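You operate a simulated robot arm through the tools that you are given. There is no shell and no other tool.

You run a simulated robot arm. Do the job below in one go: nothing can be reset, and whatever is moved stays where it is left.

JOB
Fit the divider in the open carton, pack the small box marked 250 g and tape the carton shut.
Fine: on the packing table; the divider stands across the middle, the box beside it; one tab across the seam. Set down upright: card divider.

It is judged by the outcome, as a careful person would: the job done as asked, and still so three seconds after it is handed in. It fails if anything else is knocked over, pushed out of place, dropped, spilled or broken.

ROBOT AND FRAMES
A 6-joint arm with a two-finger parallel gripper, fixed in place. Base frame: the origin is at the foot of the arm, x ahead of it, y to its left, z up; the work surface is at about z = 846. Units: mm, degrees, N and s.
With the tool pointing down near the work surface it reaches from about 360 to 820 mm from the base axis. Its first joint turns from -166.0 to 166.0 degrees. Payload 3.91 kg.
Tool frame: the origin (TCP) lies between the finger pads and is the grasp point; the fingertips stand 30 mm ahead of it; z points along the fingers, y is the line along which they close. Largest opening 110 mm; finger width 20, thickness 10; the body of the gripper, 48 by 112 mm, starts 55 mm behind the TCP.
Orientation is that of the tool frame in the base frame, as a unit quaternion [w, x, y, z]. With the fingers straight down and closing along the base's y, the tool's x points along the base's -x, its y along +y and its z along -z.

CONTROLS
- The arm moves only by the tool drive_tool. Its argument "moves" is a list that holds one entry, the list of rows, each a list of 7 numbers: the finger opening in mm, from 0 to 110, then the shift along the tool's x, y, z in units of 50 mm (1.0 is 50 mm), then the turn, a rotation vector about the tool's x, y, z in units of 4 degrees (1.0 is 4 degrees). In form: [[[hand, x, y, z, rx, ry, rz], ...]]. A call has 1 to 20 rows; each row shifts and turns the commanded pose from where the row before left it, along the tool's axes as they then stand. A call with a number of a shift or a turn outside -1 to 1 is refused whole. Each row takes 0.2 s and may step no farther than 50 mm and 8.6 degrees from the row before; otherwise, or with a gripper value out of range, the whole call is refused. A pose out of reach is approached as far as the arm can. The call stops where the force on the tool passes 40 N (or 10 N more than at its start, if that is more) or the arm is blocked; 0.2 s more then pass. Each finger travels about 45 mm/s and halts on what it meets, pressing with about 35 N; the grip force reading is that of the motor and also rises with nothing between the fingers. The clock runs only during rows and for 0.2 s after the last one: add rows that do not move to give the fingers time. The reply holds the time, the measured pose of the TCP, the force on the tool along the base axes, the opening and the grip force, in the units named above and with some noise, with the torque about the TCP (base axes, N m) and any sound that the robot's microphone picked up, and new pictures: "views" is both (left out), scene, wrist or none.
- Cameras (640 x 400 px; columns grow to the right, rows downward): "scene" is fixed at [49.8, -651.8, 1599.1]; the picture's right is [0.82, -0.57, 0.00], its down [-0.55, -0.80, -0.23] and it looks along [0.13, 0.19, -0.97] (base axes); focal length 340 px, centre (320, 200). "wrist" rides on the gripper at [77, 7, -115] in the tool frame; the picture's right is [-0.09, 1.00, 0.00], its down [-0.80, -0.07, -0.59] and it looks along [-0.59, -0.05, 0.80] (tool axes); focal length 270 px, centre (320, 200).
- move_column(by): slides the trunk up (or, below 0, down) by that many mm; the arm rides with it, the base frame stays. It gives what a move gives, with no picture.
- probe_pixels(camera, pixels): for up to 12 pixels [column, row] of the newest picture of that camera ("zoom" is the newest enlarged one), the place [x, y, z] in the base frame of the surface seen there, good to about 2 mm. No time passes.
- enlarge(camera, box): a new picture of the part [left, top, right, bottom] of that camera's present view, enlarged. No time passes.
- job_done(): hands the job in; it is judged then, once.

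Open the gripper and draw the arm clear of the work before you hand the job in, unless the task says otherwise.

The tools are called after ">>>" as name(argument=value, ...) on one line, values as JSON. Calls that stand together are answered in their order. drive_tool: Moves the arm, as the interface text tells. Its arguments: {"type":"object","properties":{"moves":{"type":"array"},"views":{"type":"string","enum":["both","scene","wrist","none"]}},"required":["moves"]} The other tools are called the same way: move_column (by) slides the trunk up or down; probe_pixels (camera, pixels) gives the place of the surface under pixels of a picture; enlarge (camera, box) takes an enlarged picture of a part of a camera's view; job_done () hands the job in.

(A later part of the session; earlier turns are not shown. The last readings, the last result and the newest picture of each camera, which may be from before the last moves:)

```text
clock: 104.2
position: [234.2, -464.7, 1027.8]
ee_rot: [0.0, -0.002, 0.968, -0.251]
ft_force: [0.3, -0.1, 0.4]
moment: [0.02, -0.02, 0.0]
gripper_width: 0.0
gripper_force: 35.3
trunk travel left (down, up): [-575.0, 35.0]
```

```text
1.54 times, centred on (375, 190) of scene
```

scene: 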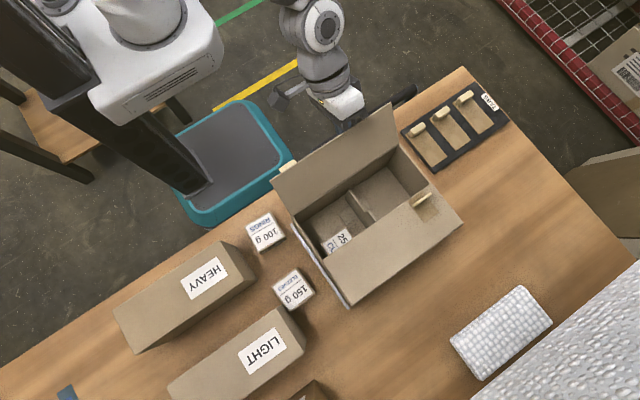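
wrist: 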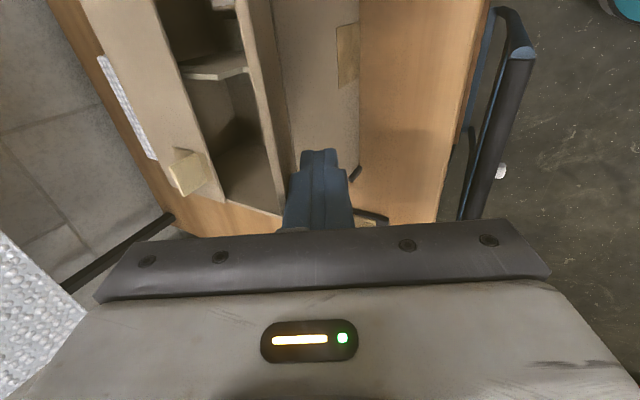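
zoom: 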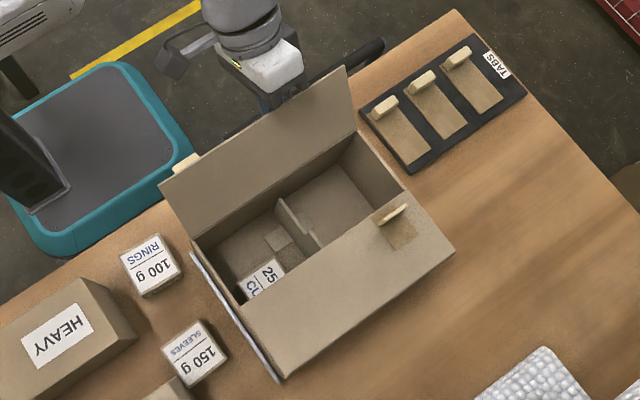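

Flap at about 60°, and its pull block is at the left end (x≈110), away from my finger at x≈235. I continue pushing it past vertical.

>>> drive_tool(moves=[[[0, 0, -0.172, -0.01, 0, 0, 0], [0, 0, -0.172, -0.01, 0, 0, 0], [0, 0, -0.172, -0.01, 0, 0, 0], [0, 0, -0.172, -0.01, 0, 0, 0], [0, 0, -0.172, -0.01, 0, 0, 0], [0, 0, -0.138, 0.0945, 0, 0, 0], [0, 0, -0.138, 0.0945, 0, 0, 0], [0, 0, -0.138, 0.0945, 0, 0, 0], [0, 0, -0.138, 0.0945, 0, 0, 0]]], views="both")

>>> enlarge(camera="scene", box=[250, 60, 500, 320])

```text
clock: 106.2
position: [233.9, -534.1, 1048.2]
ee_rot: [-0.001, -0.002, 0.968, -0.251]
ft_force: [0.1, 0.3, 0.0]
moment: [0.05, 0.01, -0.01]
gripper_width: 0.1
gripper_force: 35.2
trunk travel left (down, up): [-575.0, 35.0]
```

scene: 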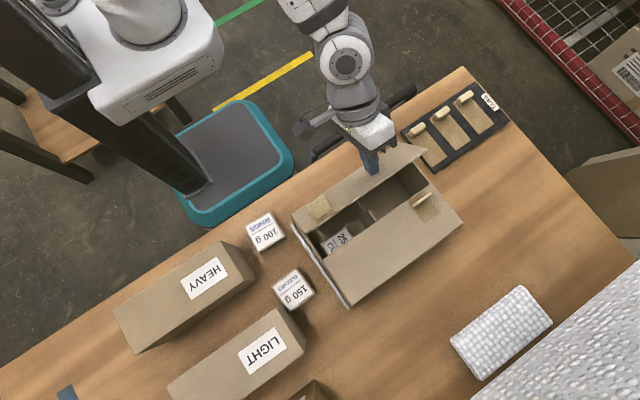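
wrist: 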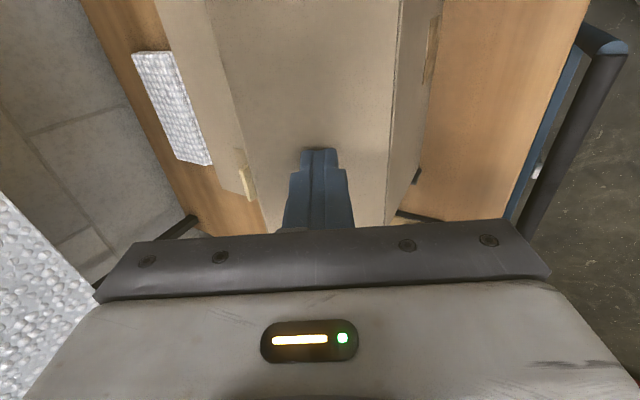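

```text
1.54 times, centred on (375, 190) of scene
```

zoom: 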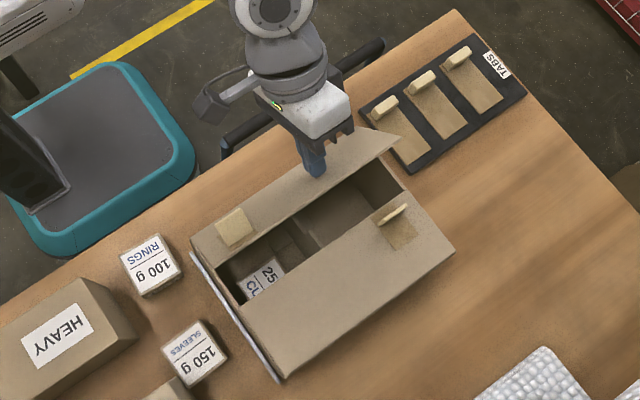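

The flap leans inward at ~120°. I continue following it down to nearly flat.

>>> drive_tool(moves=[[[0, 0, -0.0775, 0.1645, 0, 0, 0], [0, 0, -0.0775, 0.1645, 0, 0, 0], [0, 0, -0.0775, 0.1645, 0, 0, 0], [0, 0, -0.0775, 0.1645, 0, 0, 0], [0, 0, -0.1, 0.13, 0, 0, 0], [0, 0, -0.1, 0.13, 0, 0, 0], [0, 0, -0.1, 0.13, 0, 0, 0], [0, 0, -0.1, 0.13, 0, 0, 0], [0, 0, 0, 0, 0, 0, 0]]], views="both")

>>> enlarge(camera="scene", box=[250, 60, 500, 320])

```text
clock: 108.2
position: [234.9, -592.6, 1013.3]
ee_rot: [-0.001, -0.002, 0.968, -0.251]
ft_force: [0.0, 1.0, 0.2]
moment: [0.01, 0.01, 0.03]
gripper_width: 0.0
gripper_force: 35.5
trunk travel left (down, up): [-575.0, 35.0]
```

scene: 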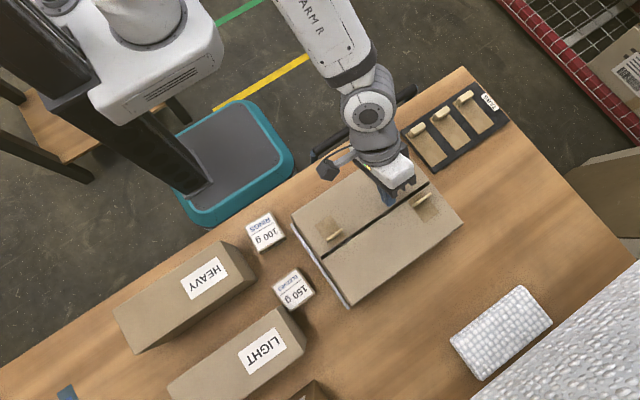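
wrist: 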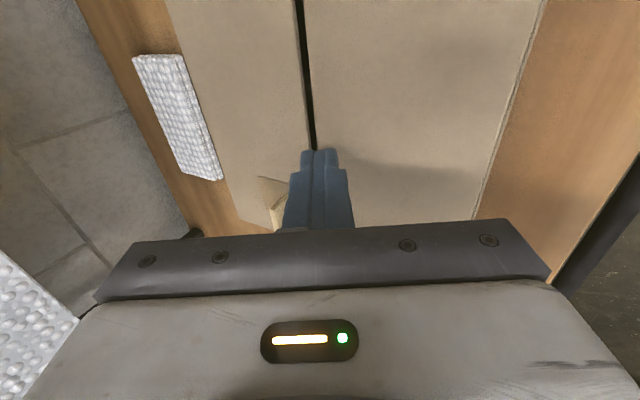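

```text
1.54 times, centred on (375, 190) of scene
```

zoom: 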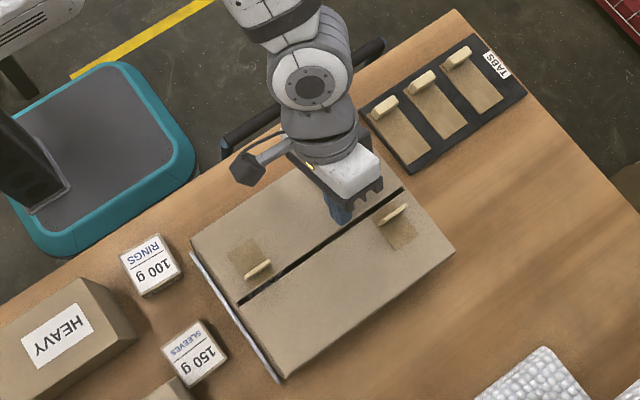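

Both flaps are almost shut, with a narrow seam line visible. I press the near flap down the last few millimetres.

>>> drive_tool(moves=[[[0, 0, 0.0195, 0.035, 0, 0, 0], [0, 0, 0.0195, 0.035, 0, 0, 0], [0, 0, 0.0195, 0.035, 0, 0, 0], [0, 0, 0.0195, 0.035, 0, 0, 0], [0, 0, 0, 0, 0, 0, 0]]], views="scene")

>>> enlarge(camera="scene", box=[280, 150, 480, 320])

>>> probe_pixels(camera="zoom", pixels=[[85, 200], [150, 160], [200, 200], [110, 240], [240, 160], [160, 250], [260, 200], [330, 180], [280, 140], [195, 232], [380, 100], [350, 200]])

```text
clock: 109.4
position: [234.7, -593.8, 1005.5]
ee_rot: [0.0, -0.002, 0.968, -0.253]
ft_force: [-0.9, 0.2, 2.9]
moment: [-0.05, -0.01, -0.02]
gripper_width: 0.0
gripper_force: 34.8
trunk travel left (down, up): [-575.0, 35.0]
```

scene: 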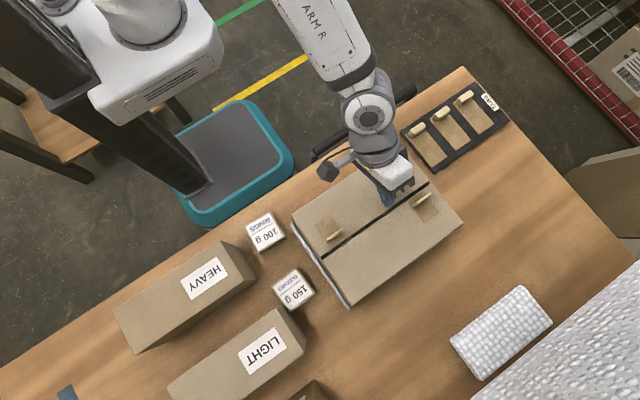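

```text
2.35 times, centred on (380, 235) of scene
```

zoom: 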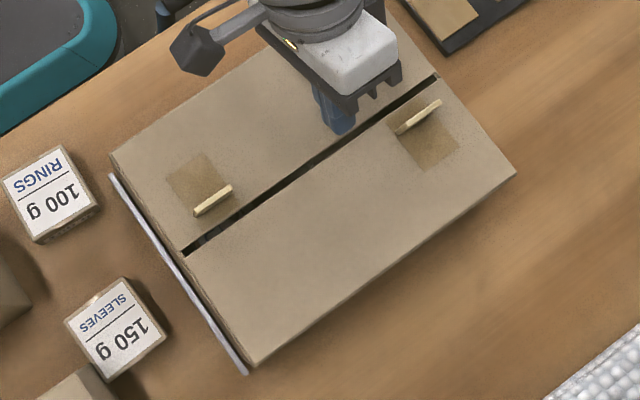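

```text
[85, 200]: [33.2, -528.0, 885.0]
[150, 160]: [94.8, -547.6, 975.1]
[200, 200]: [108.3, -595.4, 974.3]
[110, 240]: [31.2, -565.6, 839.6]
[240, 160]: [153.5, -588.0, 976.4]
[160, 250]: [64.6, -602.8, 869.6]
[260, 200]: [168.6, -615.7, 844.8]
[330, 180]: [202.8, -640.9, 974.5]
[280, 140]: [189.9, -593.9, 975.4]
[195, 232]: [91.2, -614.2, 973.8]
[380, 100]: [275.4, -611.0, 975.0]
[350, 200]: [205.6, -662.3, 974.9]
```

Both flaps lie flat at z≈975 with a ~8 mm seam at y≈-621. I lift off gently, straighten the tool to vertical, and check that the flaps stay shut.

>>> drive_tool(moves=[[[0, 0, -0.02, -0.035, 0, 0, 0], [0, 0, -0.05, -0.09, 0, 0, 0], [0, 0, -0.1, -0.175, 0, 0, 0], [0, 0, -0.2, -0.35, 0, 0, 0], [0, 0, -0.3, -0.52, 0, 0, 0], [0, 0, -0.3, -0.52, 0, 0, 0], [0, 0, -0.3, -0.52, 0, 0, 0], [0, 0, 0, 0, -1, 0, 0], [0, 0, 0, 0, -1, 0, 0], [0, 0, 0, 0, -1, 0, 0], [0, 0, 0, 0, -1, 0, 0], [0, 0, 0, 0, -1, 0, 0], [0, 0, 0, 0, -1, 0, 0], [0, 0, 0, 0, -1, 0, 0], [0, 0, 0, 0, -0.33, 0, 0]]], views="both")

>>> enlarge(camera="scene", box=[280, 60, 520, 320])

```text
clock: 112.6
position: [235.3, -595.2, 1132.9]
ee_rot: [0.0, -0.001, 1.0, 0.002]
ft_force: [0.2, 0.8, 0.5]
moment: [0.0, 0.03, 0.0]
gripper_width: 0.1
gripper_force: 34.8
trunk travel left (down, up): [-575.0, 35.0]
```

scene: 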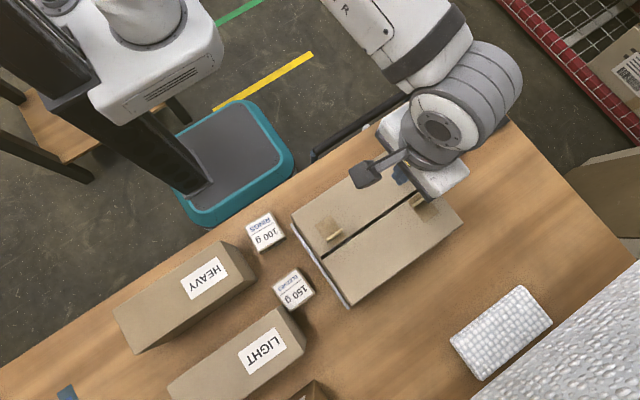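
wrist: 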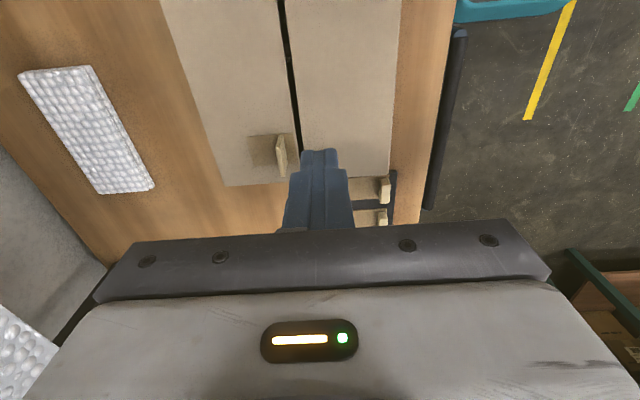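

```text
1.54 times, centred on (400, 190) of scene
```

zoom: 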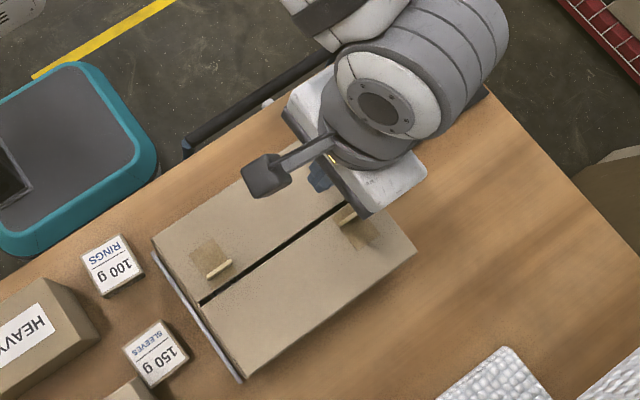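

Both flaps stay shut. Now the tape: I move over the middle tab (x≈495) with the fingers opening, to inspect it with the wrist camera.

>>> drive_tool(moves=[[[10, -0.867, 0.183, 0, 0, 0, 0], [20, -0.867, 0.183, 0, 0, 0, 0], [40, -0.867, 0.183, 0, 0, 0, 0], [40, -0.867, 0.183, 0, 0, 0, 0], [40, -0.867, 0.183, 0, 0, 0, 0], [40, -0.867, 0.183, 0.5, 0, 0, 0], [40, 0, 0.3, 0.5, 0, 0, 0], [40, 0, 0.3, 0.5, 0, 0, 0]]], views="both")

>>> enlarge(camera="wrist", box=[200, 0, 460, 240])

```text
refused: row 6 steps farther than a row can; nothing moved
```

```text
1.67 times, centred on (330, 120) of wrist
```

zoom: 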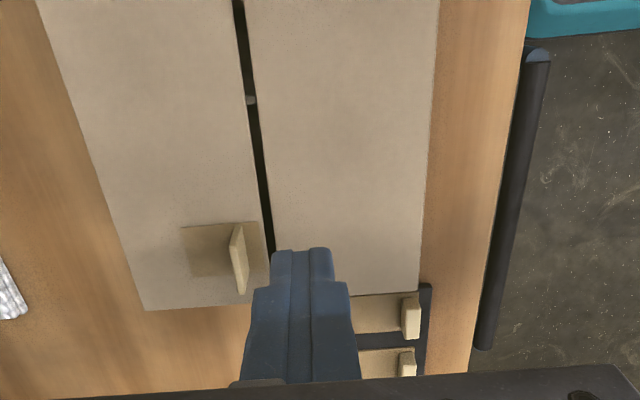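

Row 6 was too long a step, so nothing moved. I split that step and go again toward the middle tab.

>>> drive_tool(moves=[[[10, -0.867, 0.183, 0, 0, 0, 0], [20, -0.867, 0.183, 0, 0, 0, 0], [40, -0.867, 0.183, 0, 0, 0, 0], [40, -0.867, 0.183, 0, 0, 0, 0], [40, -0.867, 0.183, 0, 0, 0, 0], [40, -0.867, 0.183, 0, 0, 0, 0], [40, 0, 0.3, 0.5, 0, 0, 0], [40, 0, 0.3, 0.5, 0, 0, 0]]], views="both")

>>> enlarge(camera="wrist", box=[200, 0, 460, 240])

```text
clock: 114.4
position: [494.8, -508.8, 1082.8]
ee_rot: [-0.001, -0.001, 1.0, 0.002]
ft_force: [0.2, -0.7, -0.8]
moment: [0.01, -0.01, -0.04]
gripper_width: 39.8
gripper_force: 0.0
trunk travel left (down, up): [-575.0, 35.0]
```

scene: 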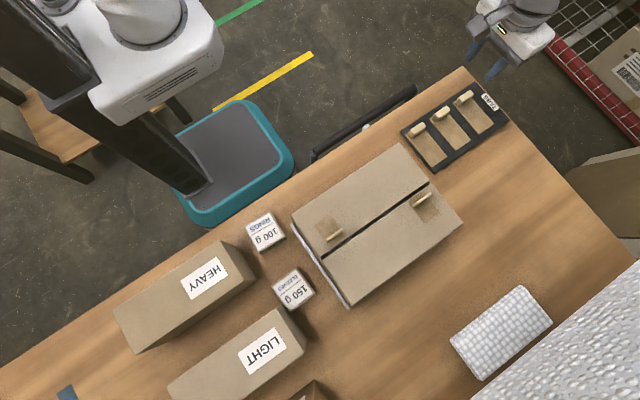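
wrist: 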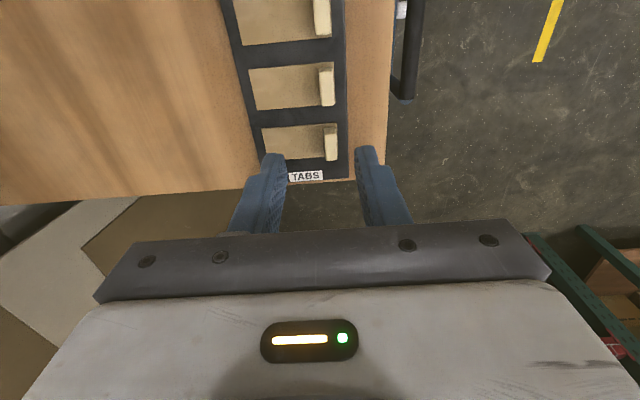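

```text
1.67 times, centred on (330, 120) of wrist
```

zoom: 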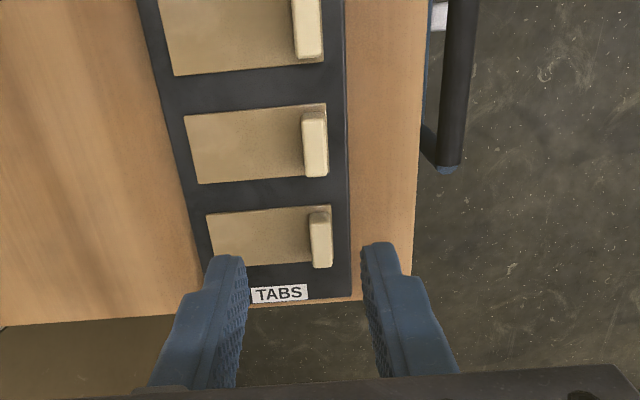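

Now I measure the middle tab: its grip block and strip extents, from both views.

>>> probe_pixels(camera="zoom", pixels=[[314, 115], [314, 150], [304, 140], [325, 140], [316, 178], [322, 108], [185, 117], [196, 180], [325, 105], [300, 178], [250, 145], [340, 150]])

>>> enlarge(camera="scene", box=[390, 70, 520, 180])

```text
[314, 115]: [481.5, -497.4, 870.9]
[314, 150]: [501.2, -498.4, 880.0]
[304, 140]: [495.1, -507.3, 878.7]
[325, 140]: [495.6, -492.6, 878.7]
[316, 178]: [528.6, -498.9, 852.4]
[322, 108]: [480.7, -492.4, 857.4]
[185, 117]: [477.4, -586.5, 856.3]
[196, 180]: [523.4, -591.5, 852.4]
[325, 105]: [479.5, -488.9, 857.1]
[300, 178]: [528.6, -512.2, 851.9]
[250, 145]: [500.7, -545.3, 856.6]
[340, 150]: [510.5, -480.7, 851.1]
```

```text
3.64 times, centred on (455, 125) of scene
```

zoom: 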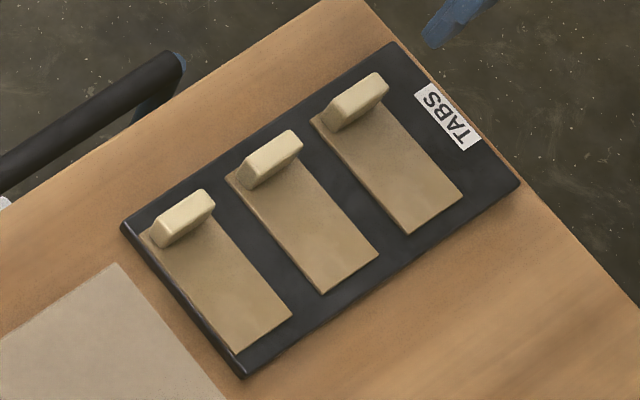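

>>> probe_pixels(camera="zoom", pixels=[[247, 160], [292, 138], [268, 152], [275, 168], [232, 178], [325, 290], [375, 255], [245, 182], [300, 150], [318, 285], [300, 230], [262, 148]])

```text
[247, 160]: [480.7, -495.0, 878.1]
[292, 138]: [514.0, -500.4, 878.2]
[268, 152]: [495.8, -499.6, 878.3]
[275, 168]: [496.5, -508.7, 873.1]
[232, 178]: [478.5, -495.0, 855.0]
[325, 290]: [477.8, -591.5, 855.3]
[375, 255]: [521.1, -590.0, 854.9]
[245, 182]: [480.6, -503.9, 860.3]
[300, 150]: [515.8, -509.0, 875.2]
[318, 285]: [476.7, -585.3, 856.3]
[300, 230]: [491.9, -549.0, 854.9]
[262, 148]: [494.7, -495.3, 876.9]
```

Middle tab: strip x≈477–522, y≈-489…-592; grip block centred at (498,-500), top 879. I descend over the block, fingertips stopping just above the strip.

>>> drive_tool(moves=[[[40, -0.032, 0.088, 0.7, 0, 0, 0], [40, -0.032, 0.088, 0.7, 0, 0, 0], [40, 0, 0, 0.7, 0, 0, 0], [40, 0, 0, 0.6, 0, 0, 0], [40, 0, 0, 0.4, 0, 0, 0], [40, 0, 0, 0.3, 0, 0, 0], [40, 0, 0, 0.2, 0, 0, 0], [40, 0, 0, 0.1, 0, 0, 0], [40, 0, 0, 0.06, 0, 0, 0], [40, 0, 0, 0, 0, 0, 0]]], views="both")

>>> enlarge(camera="wrist", box=[200, 60, 440, 240])

```text
clock: 116.6
position: [498.2, -498.9, 894.4]
ee_rot: [0.0, -0.001, 1.0, 0.001]
ft_force: [-0.2, -0.2, -0.3]
moment: [0.01, 0.01, 0.0]
gripper_width: 40.0
gripper_force: 0.1
trunk travel left (down, up): [-575.0, 35.0]
```

scene: 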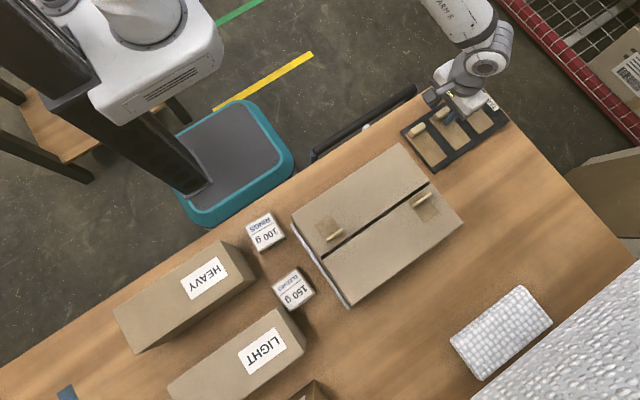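
wrist: 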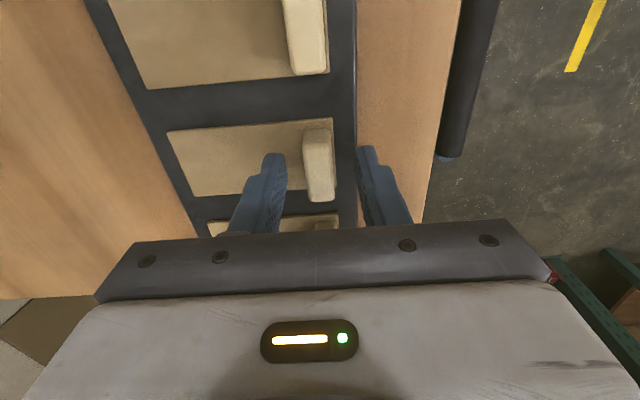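

```text
2.22 times, centred on (320, 150) of wrist
```

zoom: 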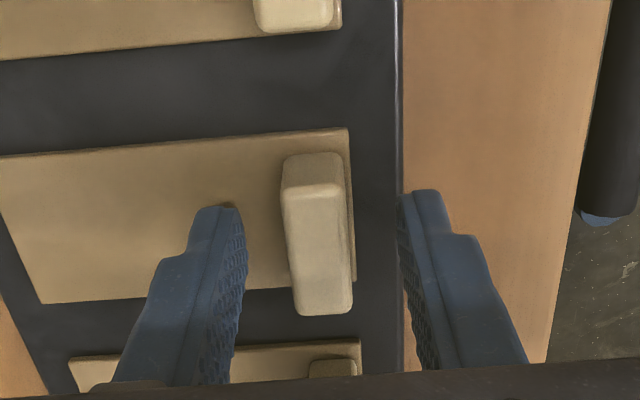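

The block is centred between the fingers. I lower 4 mm more and close on it.

>>> drive_tool(moves=[[[40, 0, 0, 0.06, 0, 0, 0], [40, 0, 0, 0.02, 0, 0, 0], [30, 0, 0, 0, 0, 0, 0], [20, 0, 0, 0, 0, 0, 0], [10, 0, 0, 0, 0, 0, 0], [0, 0, 0, 0, 0, 0, 0], [0, 0, 0, 0, 0, 0, 0], [0, 0, 0, 0, 0, 0, 0]]], views="wrist")

>>> enlarge(camera="wrist", box=[200, 60, 440, 240])

```text
clock: 118.4
position: [497.4, -498.1, 891.0]
ee_rot: [-0.002, -0.002, 1.0, 0.001]
ft_force: [-0.2, 0.5, 0.8]
moment: [-0.07, -0.02, 0.01]
gripper_width: 14.3
gripper_force: 34.9
trunk travel left (down, up): [-575.0, 35.0]
```

wrist: 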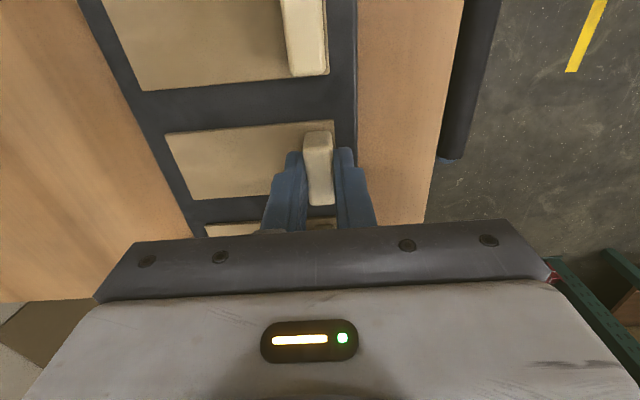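

```text
2.22 times, centred on (320, 150) of wrist
```

zoom: 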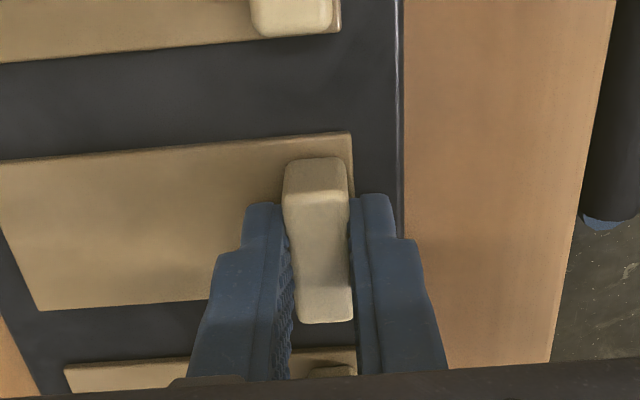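

Gripped at 14.3 mm. I lift very slowly and check that only this tab comes up.

>>> drive_tool(moves=[[[0, 0, 0, -0.01, 0, 0, 0], [0, 0, 0, -0.02, 0, 0, 0], [0, 0, 0, -0.04, 0, 0, 0], [0, 0, 0, -0.08, 0, 0, 0], [0, 0, 0, -0.1, 0, 0, 0], [0, 0, 0, -0.1, 0, 0, 0], [0, 0, 0, -0.1, 0, 0, 0], [0, 0, 0, -0.08, 0, 0, 0], [0, 0, 0, -0.04, 0, 0, 0], [0, 0, 0, 0, 0, 0, 0]]], views="both")

>>> enlarge(camera="wrist", box=[160, 0, 440, 240])

>>> enlarge(camera="scene", box=[390, 70, 520, 180])

```text
clock: 120.6
position: [499.0, -499.5, 918.8]
ee_rot: [-0.001, -0.002, 1.0, 0.002]
ft_force: [0.8, 0.8, -0.2]
moment: [-0.01, 0.02, -0.03]
gripper_width: 14.2
gripper_force: 34.2
trunk travel left (down, up): [-575.0, 35.0]
```

scene: 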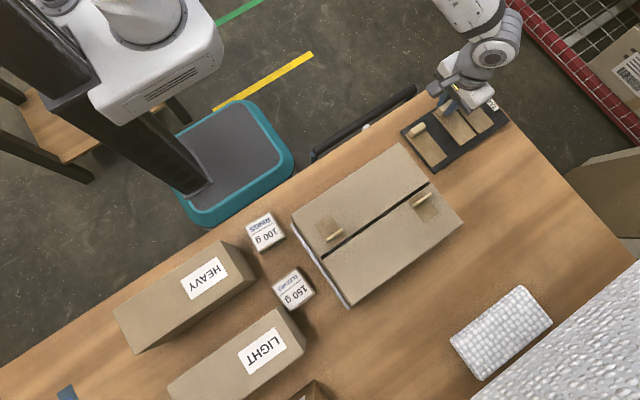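
wrist: 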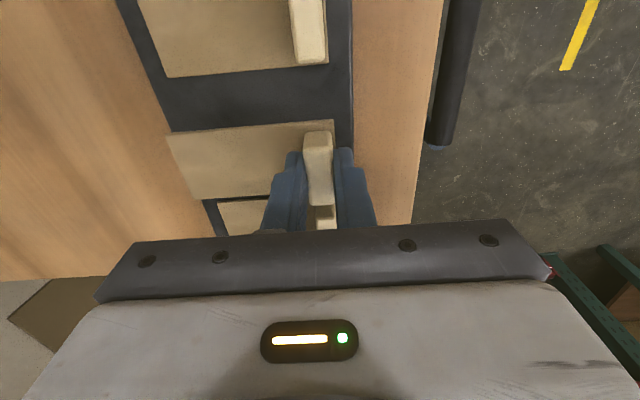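

```text
1.67 times, centred on (300, 120) of wrist
```

zoom: 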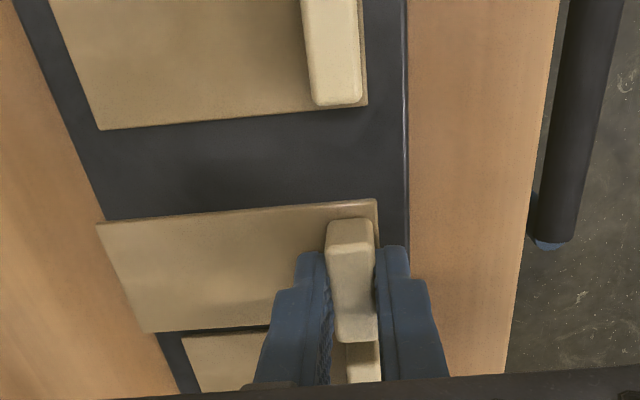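

```text
3.64 times, centred on (455, 125) of scene
```

zoom: 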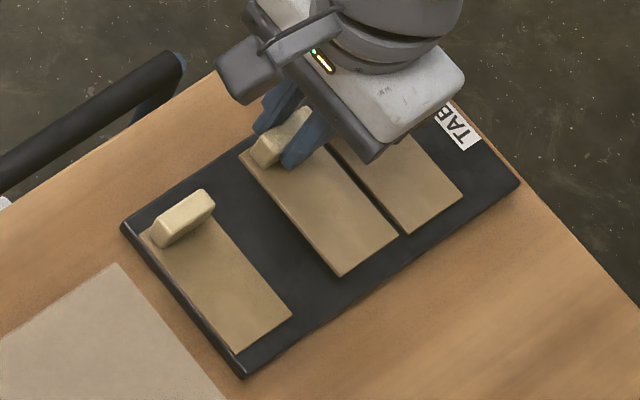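

The tab came up cleanly. I check whether the strip hangs level and its position relative to the tool.

>>> probe_pixels(camera="zoom", pixels=[[338, 270], [393, 238], [250, 158], [310, 200], [330, 220], [345, 255], [275, 145], [260, 170]])

```text
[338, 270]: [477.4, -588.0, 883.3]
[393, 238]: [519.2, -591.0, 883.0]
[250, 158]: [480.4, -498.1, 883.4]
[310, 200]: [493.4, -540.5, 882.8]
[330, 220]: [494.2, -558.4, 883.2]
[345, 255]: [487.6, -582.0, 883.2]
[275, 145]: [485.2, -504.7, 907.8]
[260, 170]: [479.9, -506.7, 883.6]
```

The strip hangs level. I raise it with gentle ramps while moving toward the carton, keeping it well above the rim and pull blocks.

>>> drive_tool(moves=[[[0, 0, 0, -0.04, 0, 0, 0], [0, 0, 0, -0.1, 0, 0, 0], [0, 0.04, 0, -0.17, 0, 0, 0], [0, 0.1, 0, -0.17, 0, 0, 0], [0, 0.16, 0, -0.17, 0, 0, 0], [0, 0.16, 0, -0.17, 0, 0, 0], [0, 0.16, 0, -0.17, 0, 0, 0], [0, 0.16, 0, -0.17, 0, 0, 0], [0, 0.16, 0, -0.17, 0, 0, 0], [0, 0.16, 0, -0.17, 0, 0, 0], [0, 0.16, 0, -0.17, 0, 0, 0], [0, 0.16, 0, -0.17, 0, 0, 0], [0, 0.16, 0, -0.17, 0, 0, 0], [0, 0.16, 0, -0.17, 0, 0, 0], [0, 0.16, 0, -0.17, 0, 0, 0], [0, 0.16, 0, -0.17, 0, 0, 0], [0, 0.12, 0, -0.17, 0, 0, 0], [0, 0.08, 0, -0.12, 0, 0, 0], [0, 0.04, 0, -0.06, 0, 0, 0]]], views="both")

```text
clock: 124.6
position: [383.0, -499.8, 1064.1]
ee_rot: [-0.002, -0.002, 1.0, 0.001]
ft_force: [0.0, 0.5, 0.4]
moment: [0.03, -0.03, 0.02]
gripper_width: 14.6
gripper_force: 35.1
trunk travel left (down, up): [-575.0, 35.0]
```

scene: 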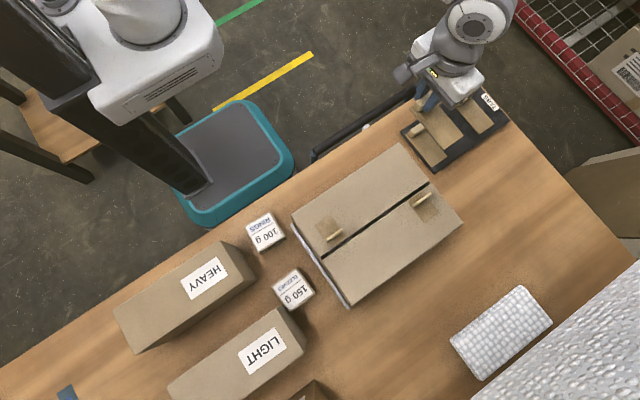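
wrist: 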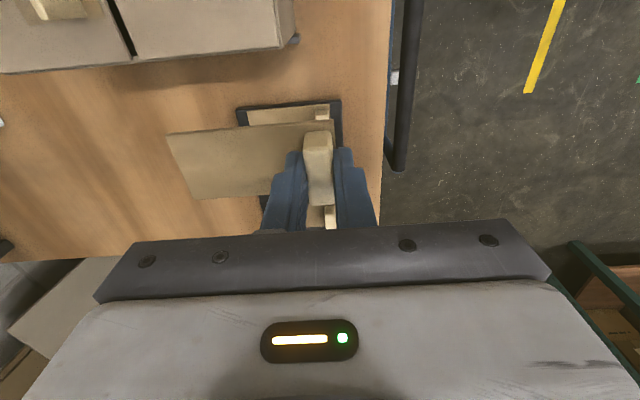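

Level and held. I carry the tab over the carton to (200,-579), where the strip's middle lies over the seam.

>>> drive_tool(moves=[[[0, 0.061, -0.027, -0.03, 0, 0, 0], [0, 0.122, -0.053, -0.03, 0, 0, 0], [0, 0.182, -0.08, -0.03, 0, 0, 0], [0, 0.243, -0.106, 0, 0, 0, 0], [0, 0.243, -0.106, 0, 0, 0, 0], [0, 0.243, -0.106, 0, 0, 0, 0], [0, 0.243, -0.106, 0, 0, 0, 0], [0, 0.243, -0.106, 0, 0, 0, 0], [0, 0.243, -0.106, 0, 0, 0, 0], [0, 0.243, -0.106, 0, 0, 0, 0], [0, 0.243, -0.106, 0, 0, 0, 0], [0, 0.243, -0.106, 0, 0, 0, 0], [0, 0.243, -0.106, 0, 0, 0, 0], [0, 0.243, -0.106, 0, 0, 0, 0], [0, 0.243, -0.106, 0, 0, 0, 0], [0, 0.182, -0.08, 0, 0, 0, 0], [0, 0.122, -0.053, 0, 0, 0, 0], [0, 0.061, -0.027, 0, 0, 0, 0], [0, 0, 0, 0, 0, 0, 0]]], views="both")

>>> enlarge(camera="scene", box=[270, 110, 490, 320])

>>> enlarge(camera="wrist", box=[100, 0, 500, 240])

```text
clock: 128.6
position: [199.7, -581.0, 1068.0]
ee_rot: [-0.002, -0.002, 1.0, 0.002]
ft_force: [0.3, 0.7, -0.4]
moment: [-0.02, -0.01, -0.01]
gripper_width: 14.5
gripper_force: 35.1
trunk travel left (down, up): [-575.0, 35.0]
```

scene: 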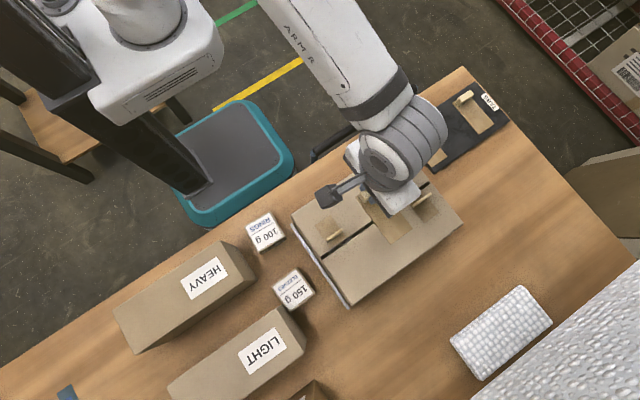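
wrist: 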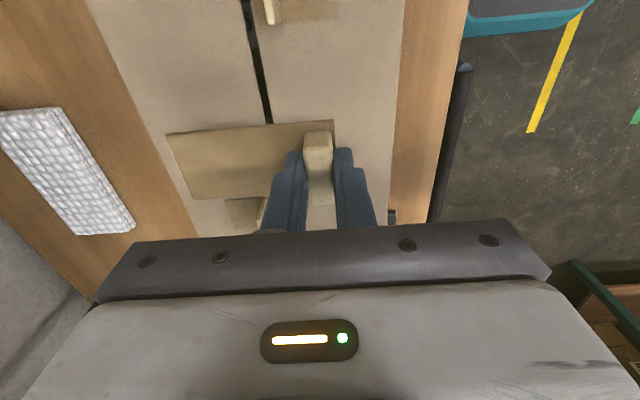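

```text
1.90 times, centred on (380, 215) of scene
```

zoom: 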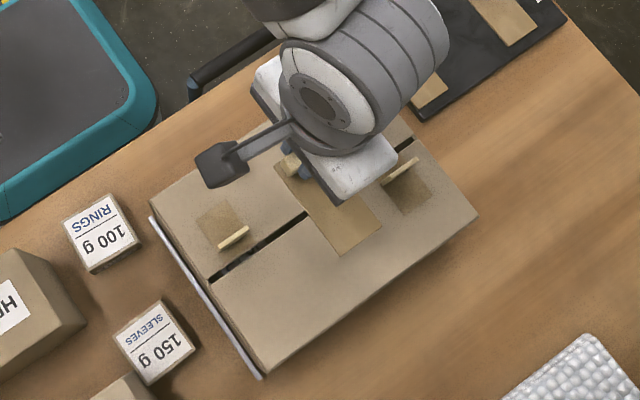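

```text
1.60 times, centred on (300, 120) of wrist
```

zoom: 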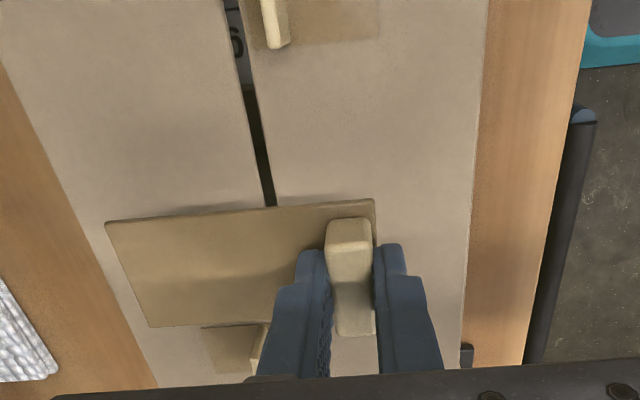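

The strip hovers across the seam. I probe its ends and the seam's edges to verify centring.

>>> probe_pixels(camera="zoom", pixels=[[110, 226], [152, 322], [370, 206], [240, 250], [255, 190], [282, 190], [225, 40], [262, 90], [240, 90], [275, 180], [262, 185], [350, 225]])

```text
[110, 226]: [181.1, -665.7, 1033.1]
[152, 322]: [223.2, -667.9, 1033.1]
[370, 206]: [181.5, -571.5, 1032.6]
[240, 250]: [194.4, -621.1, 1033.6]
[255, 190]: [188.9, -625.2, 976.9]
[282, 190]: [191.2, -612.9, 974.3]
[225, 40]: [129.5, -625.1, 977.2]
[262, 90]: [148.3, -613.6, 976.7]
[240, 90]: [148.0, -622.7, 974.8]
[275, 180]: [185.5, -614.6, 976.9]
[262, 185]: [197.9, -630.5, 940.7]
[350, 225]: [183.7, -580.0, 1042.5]
```

Strip centre y≈-620 matches the seam (−615…−624), and x≈201 is clear of the pull blocks. I lower it to just above the flaps.

>>> drive_tool(moves=[[[0, 0, 0, 0.05, 0, 0, 0], [0, 0, 0, 0.1, 0, 0, 0], [0, 0, 0, 0.15, 0, 0, 0], [0, 0, 0, 0.16, 0, 0, 0], [0, 0, 0, 0.16, 0, 0, 0], [0, 0, 0, 0.14, 0, 0, 0], [0, 0, 0, 0.08, 0, 0, 0], [0, 0, 0, 0.04, 0, 0, 0], [0, 0, 0, 0, 0, 0, 0]]], views="none")

>>> drive_tool(moves=[[[0, 0, 0, 0.03, 0, 0, 0], [0, 0, 0, 0.02, 0, 0, 0], [0, 0, 0, 0.02, 0, 0, 0], [0, 0, 0, 0, 0, 0, 0]]], views="both")

```text
clock: 130.6
position: [200.0, -579.3, 1023.8]
ee_rot: [-0.001, -0.002, 1.0, 0.002]
ft_force: [0.7, -0.2, 0.1]
moment: [-0.05, 0.01, 0.0]
gripper_width: 14.2
gripper_force: 35.3
trunk travel left (down, up): [-575.0, 35.0]
```

```text
clock: 131.6
position: [201.8, -580.0, 1020.7]
ee_rot: [-0.001, -0.001, 1.0, 0.001]
ft_force: [-0.8, 0.8, 0.0]
moment: [0.01, 0.0, -0.02]
gripper_width: 14.3
gripper_force: 35.2
trunk travel left (down, up): [-575.0, 35.0]
```

scene: 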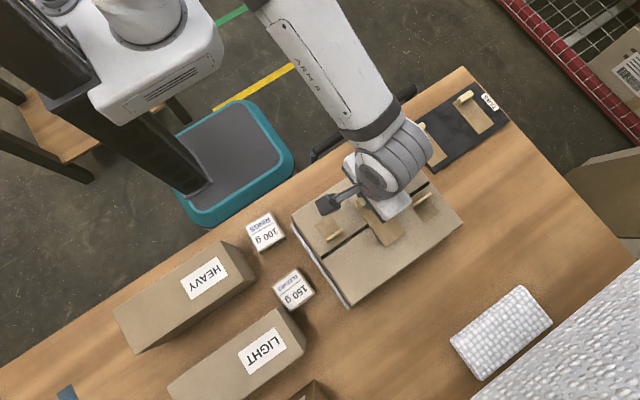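
wrist: 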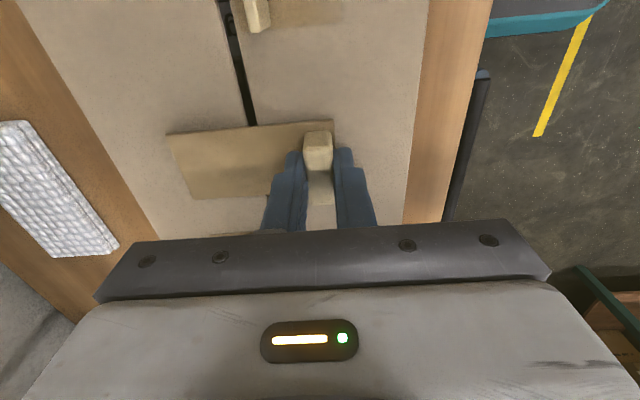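

No contact yet at z≈1021. I continue down in 1 mm steps and watch the force.

>>> drive_tool(moves=[[[0, 0, 0, 0.02, 0, 0, 0], [0, 0, 0, 0.02, 0, 0, 0], [0, 0, 0, 0.02, 0, 0, 0], [0, 0, 0, 0, 0, 0, 0]]], views="none")

```text
clock: 132.6
position: [200.5, -580.4, 1017.5]
ee_rot: [-0.001, -0.003, 1.0, 0.001]
ft_force: [0.1, 0.6, -0.3]
moment: [-0.03, 0.01, 0.05]
gripper_width: 14.3
gripper_force: 34.8
trunk travel left (down, up): [-575.0, 35.0]
```

>>> drive_tool(moves=[[[0, 0, 0, 0.02, 0, 0, 0], [0, 0, 0, 0.02, 0, 0, 0], [0, 0, 0, 0, 0, 0, 0]]], views="none")

```text
clock: 133.4
position: [200.6, -580.4, 1015.5]
ee_rot: [-0.001, -0.002, 1.0, 0.002]
ft_force: [-0.7, -1.0, -0.4]
moment: [-0.04, 0.0, 0.03]
gripper_width: 14.2
gripper_force: 35.0
trunk travel left (down, up): [-575.0, 35.0]
```

Still no contact at z≈1015.5; I continue down in small steps.

>>> drive_tool(moves=[[[0, 0, 0, 0.02, 0, 0, 0], [0, 0, 0, 0.02, 0, 0, 0], [0, 0, 0, 0, 0, 0, 0]]], views="both")

>>> enlarge(camera="wrist", box=[100, 0, 500, 240])

```text
clock: 134.2
position: [200.3, -580.1, 1014.3]
ee_rot: [-0.001, -0.002, 1.0, 0.001]
ft_force: [1.6, -1.2, 9.5]
moment: [-0.1, -0.08, 0.02]
gripper_width: 14.2
gripper_force: 35.2
trunk travel left (down, up): [-575.0, 35.0]
```

scene: 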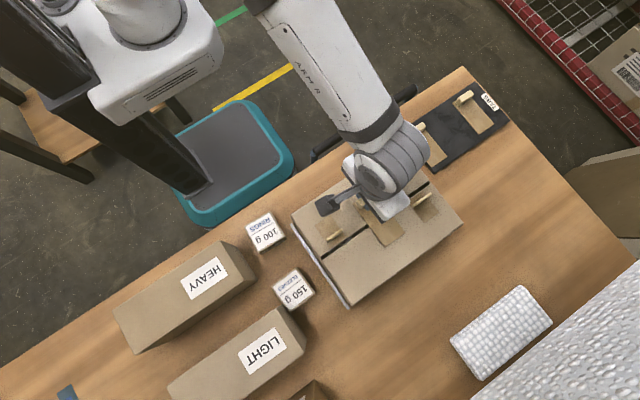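
wrist: 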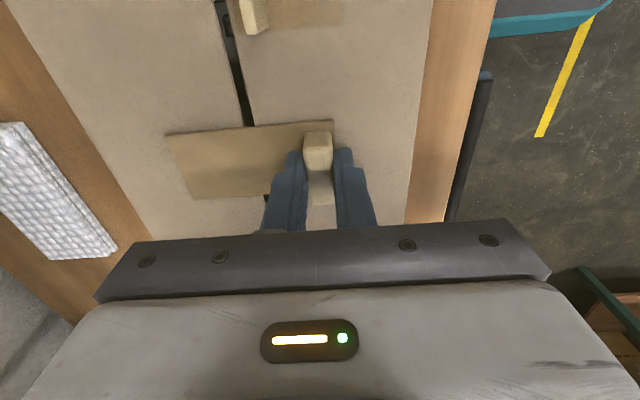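

```text
1.60 times, centred on (300, 120) of wrist
```

zoom: 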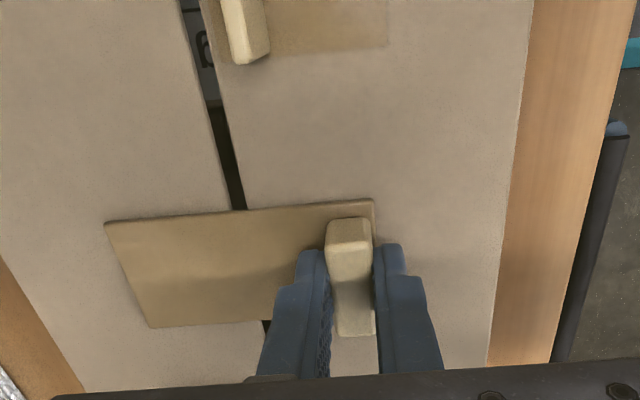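

Contact at 9.5 N. I press 1 mm further and hold for a second so the tape takes hold.

>>> drive_tool(moves=[[[0, 0, 0, 0.02, 0, 0, 0], [0, 0, 0, 0, 0, 0, 0], [0, 0, 0, 0, 0, 0, 0], [0, 0, 0, 0, 0, 0, 0], [0, 0, 0, 0, 0, 0, 0], [0, 0, 0, 0, 0, 0, 0]]], views="scene")

>>> enlarge(camera="scene", box=[270, 110, 490, 320])

>>> probe_pixels(camera="zoom", pixels=[[325, 260], [380, 232], [330, 225], [305, 205], [280, 195], [345, 280], [250, 200], [400, 250], [350, 245]])

```text
clock: 135.6
position: [200.5, -579.7, 1014.6]
ee_rot: [-0.001, -0.002, 1.0, 0.0]
ft_force: [2.0, -6.9, 24.4]
moment: [-0.35, -0.08, 0.02]
gripper_width: 14.5
gripper_force: 35.5
trunk travel left (down, up): [-575.0, 35.0]
```

scene: 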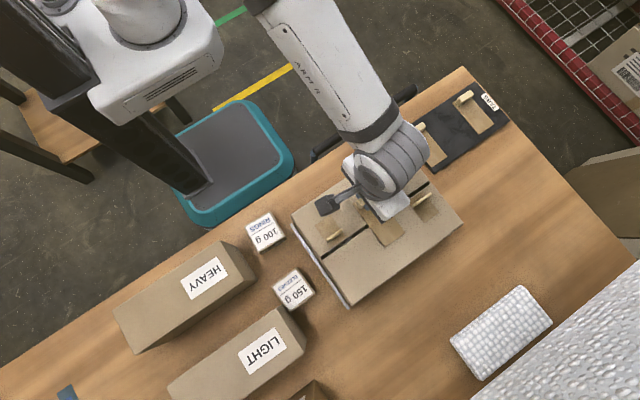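

```text
1.90 times, centred on (380, 215) of scene
```

zoom: 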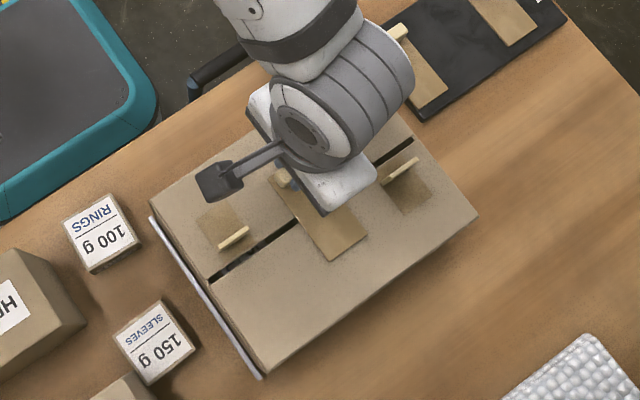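

```text
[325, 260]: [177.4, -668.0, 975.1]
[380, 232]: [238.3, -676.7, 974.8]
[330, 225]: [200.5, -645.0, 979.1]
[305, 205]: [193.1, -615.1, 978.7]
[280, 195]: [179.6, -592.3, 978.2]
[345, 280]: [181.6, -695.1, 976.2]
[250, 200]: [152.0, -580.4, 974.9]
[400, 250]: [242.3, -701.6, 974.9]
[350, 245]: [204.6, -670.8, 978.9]
```

The strip lies flat (top ≈979) across both flaps with 24 N pressed. I release the block and raise a little.

>>> drive_tool(moves=[[[0, 0, 0, -0.02, 0, 0, 0], [16, 0, 0, 0, 0, 0, 0], [24, 0, 0, 0, 0, 0, 0], [36, 0, 0, 0, 0, 0, 0], [36, 0, 0, 0, 0, 0, 0], [36, 0, 0, -0.1, 0, 0, 0], [36, 0, 0, -0.2, 0, 0, 0], [36, 0, 0, -0.4, 0, 0, 0], [36, 0, 0, -0.6, 0, 0, 0]]], views="both")

>>> enlarge(camera="wrist", box=[100, 0, 500, 240])

```text
clock: 137.6
position: [200.0, -579.6, 1079.1]
ee_rot: [-0.002, -0.002, 1.0, 0.001]
ft_force: [-0.7, -0.2, 0.5]
moment: [-0.05, 0.01, -0.01]
gripper_width: 36.0
gripper_force: 0.1
trunk travel left (down, up): [-575.0, 35.0]
```

scene: 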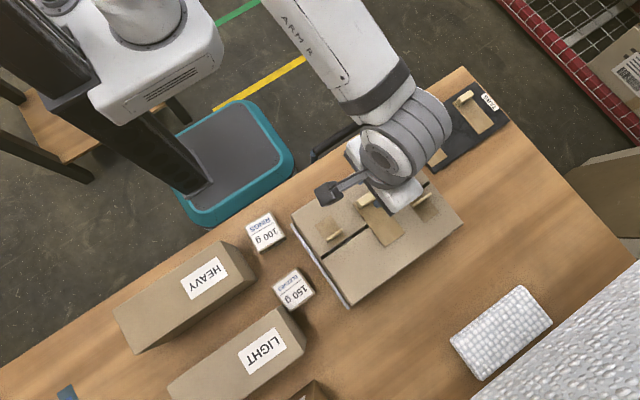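
wrist: 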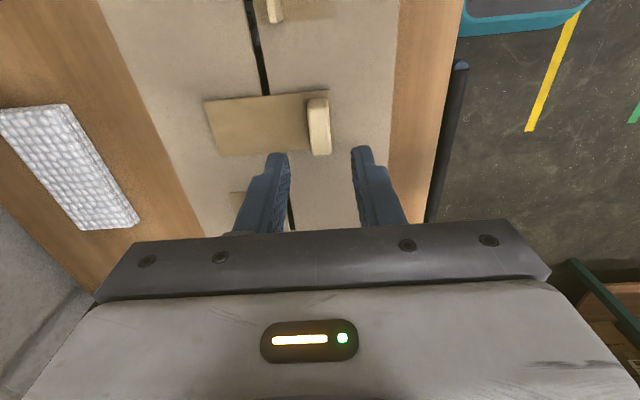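

```text
1.60 times, centred on (300, 120) of wrist
```

zoom: 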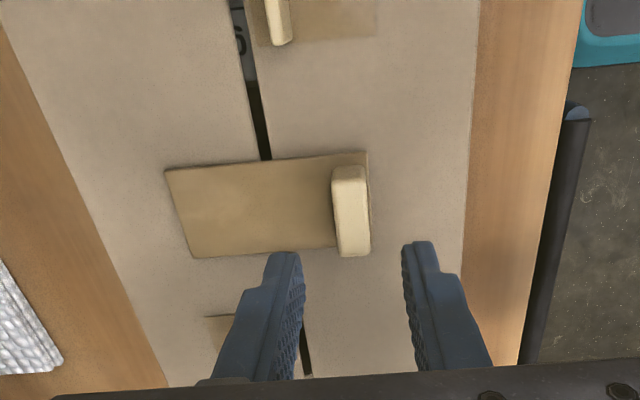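

The tab stays in place across the seam. To make sure the far half sticks as well, I close the fingers and press lightly on the strip over the far flap (y≈-648).

>>> drive_tool(moves=[[[20, 0, -0.4, 0, 0, 0, 0], [0, 0, -0.5, 0, 0, 0, 0], [0, 0, -0.46, 0, 0, 0, 0], [0, 0, 0, 0.4, 0, 0, 0], [0, 0, 0, 0.4, 0, 0, 0], [0, 0, 0, 0.3, 0, 0, 0], [0, 0, 0, 0.14, 0, 0, 0], [0, 0, 0, 0, 0, 0, 0]]], views="both")

```text
clock: 139.4
position: [201.0, -647.6, 1016.2]
ee_rot: [0.0, -0.002, 1.0, 0.002]
ft_force: [0.3, 0.6, 0.8]
moment: [0.04, 0.0, 0.02]
gripper_width: 0.0
gripper_force: 35.0
trunk travel left (down, up): [-575.0, 35.0]
```

scene: 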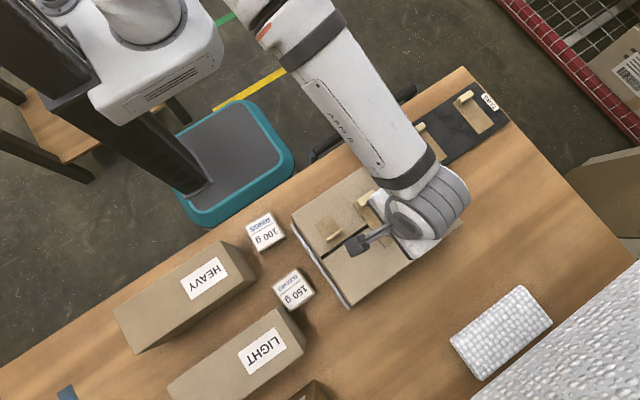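
wrist: 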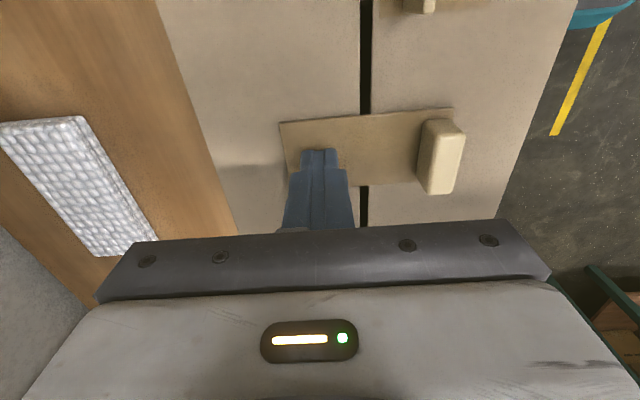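

The closed fingertips are a few millimetres above the strip's far half. I press down in small steps.

>>> drive_tool(moves=[[[0, 0, 0, 0.04, 0, 0, 0], [0, 0, 0, 0.04, 0, 0, 0], [0, 0, 0, 0.02, 0, 0, 0], [0, 0, 0, 0.02, 0, 0, 0], [0, 0, 0, 0, 0, 0, 0]]], views="none")

```text
clock: 140.6
position: [201.2, -648.5, 1009.4]
ee_rot: [-0.001, -0.003, 1.0, 0.002]
ft_force: [-0.1, 0.0, 0.0]
moment: [0.03, 0.03, -0.01]
gripper_width: 0.1
gripper_force: 35.3
trunk travel left (down, up): [-575.0, 35.0]
```

>>> drive_tool(moves=[[[0, 0, 0, 0.02, 0, 0, 0], [0, 0, 0, 0.02, 0, 0, 0], [0, 0, 0, 0.02, 0, 0, 0], [0, 0, 0, 0, 0, 0, 0]]], views="none")

```text
clock: 141.6
position: [200.9, -648.0, 1009.5]
ee_rot: [0.0, -0.001, 1.0, -0.001]
ft_force: [1.0, -3.3, 17.2]
moment: [-0.07, -0.04, -0.01]
gripper_width: 0.1
gripper_force: 35.2
trunk travel left (down, up): [-575.0, 35.0]
```

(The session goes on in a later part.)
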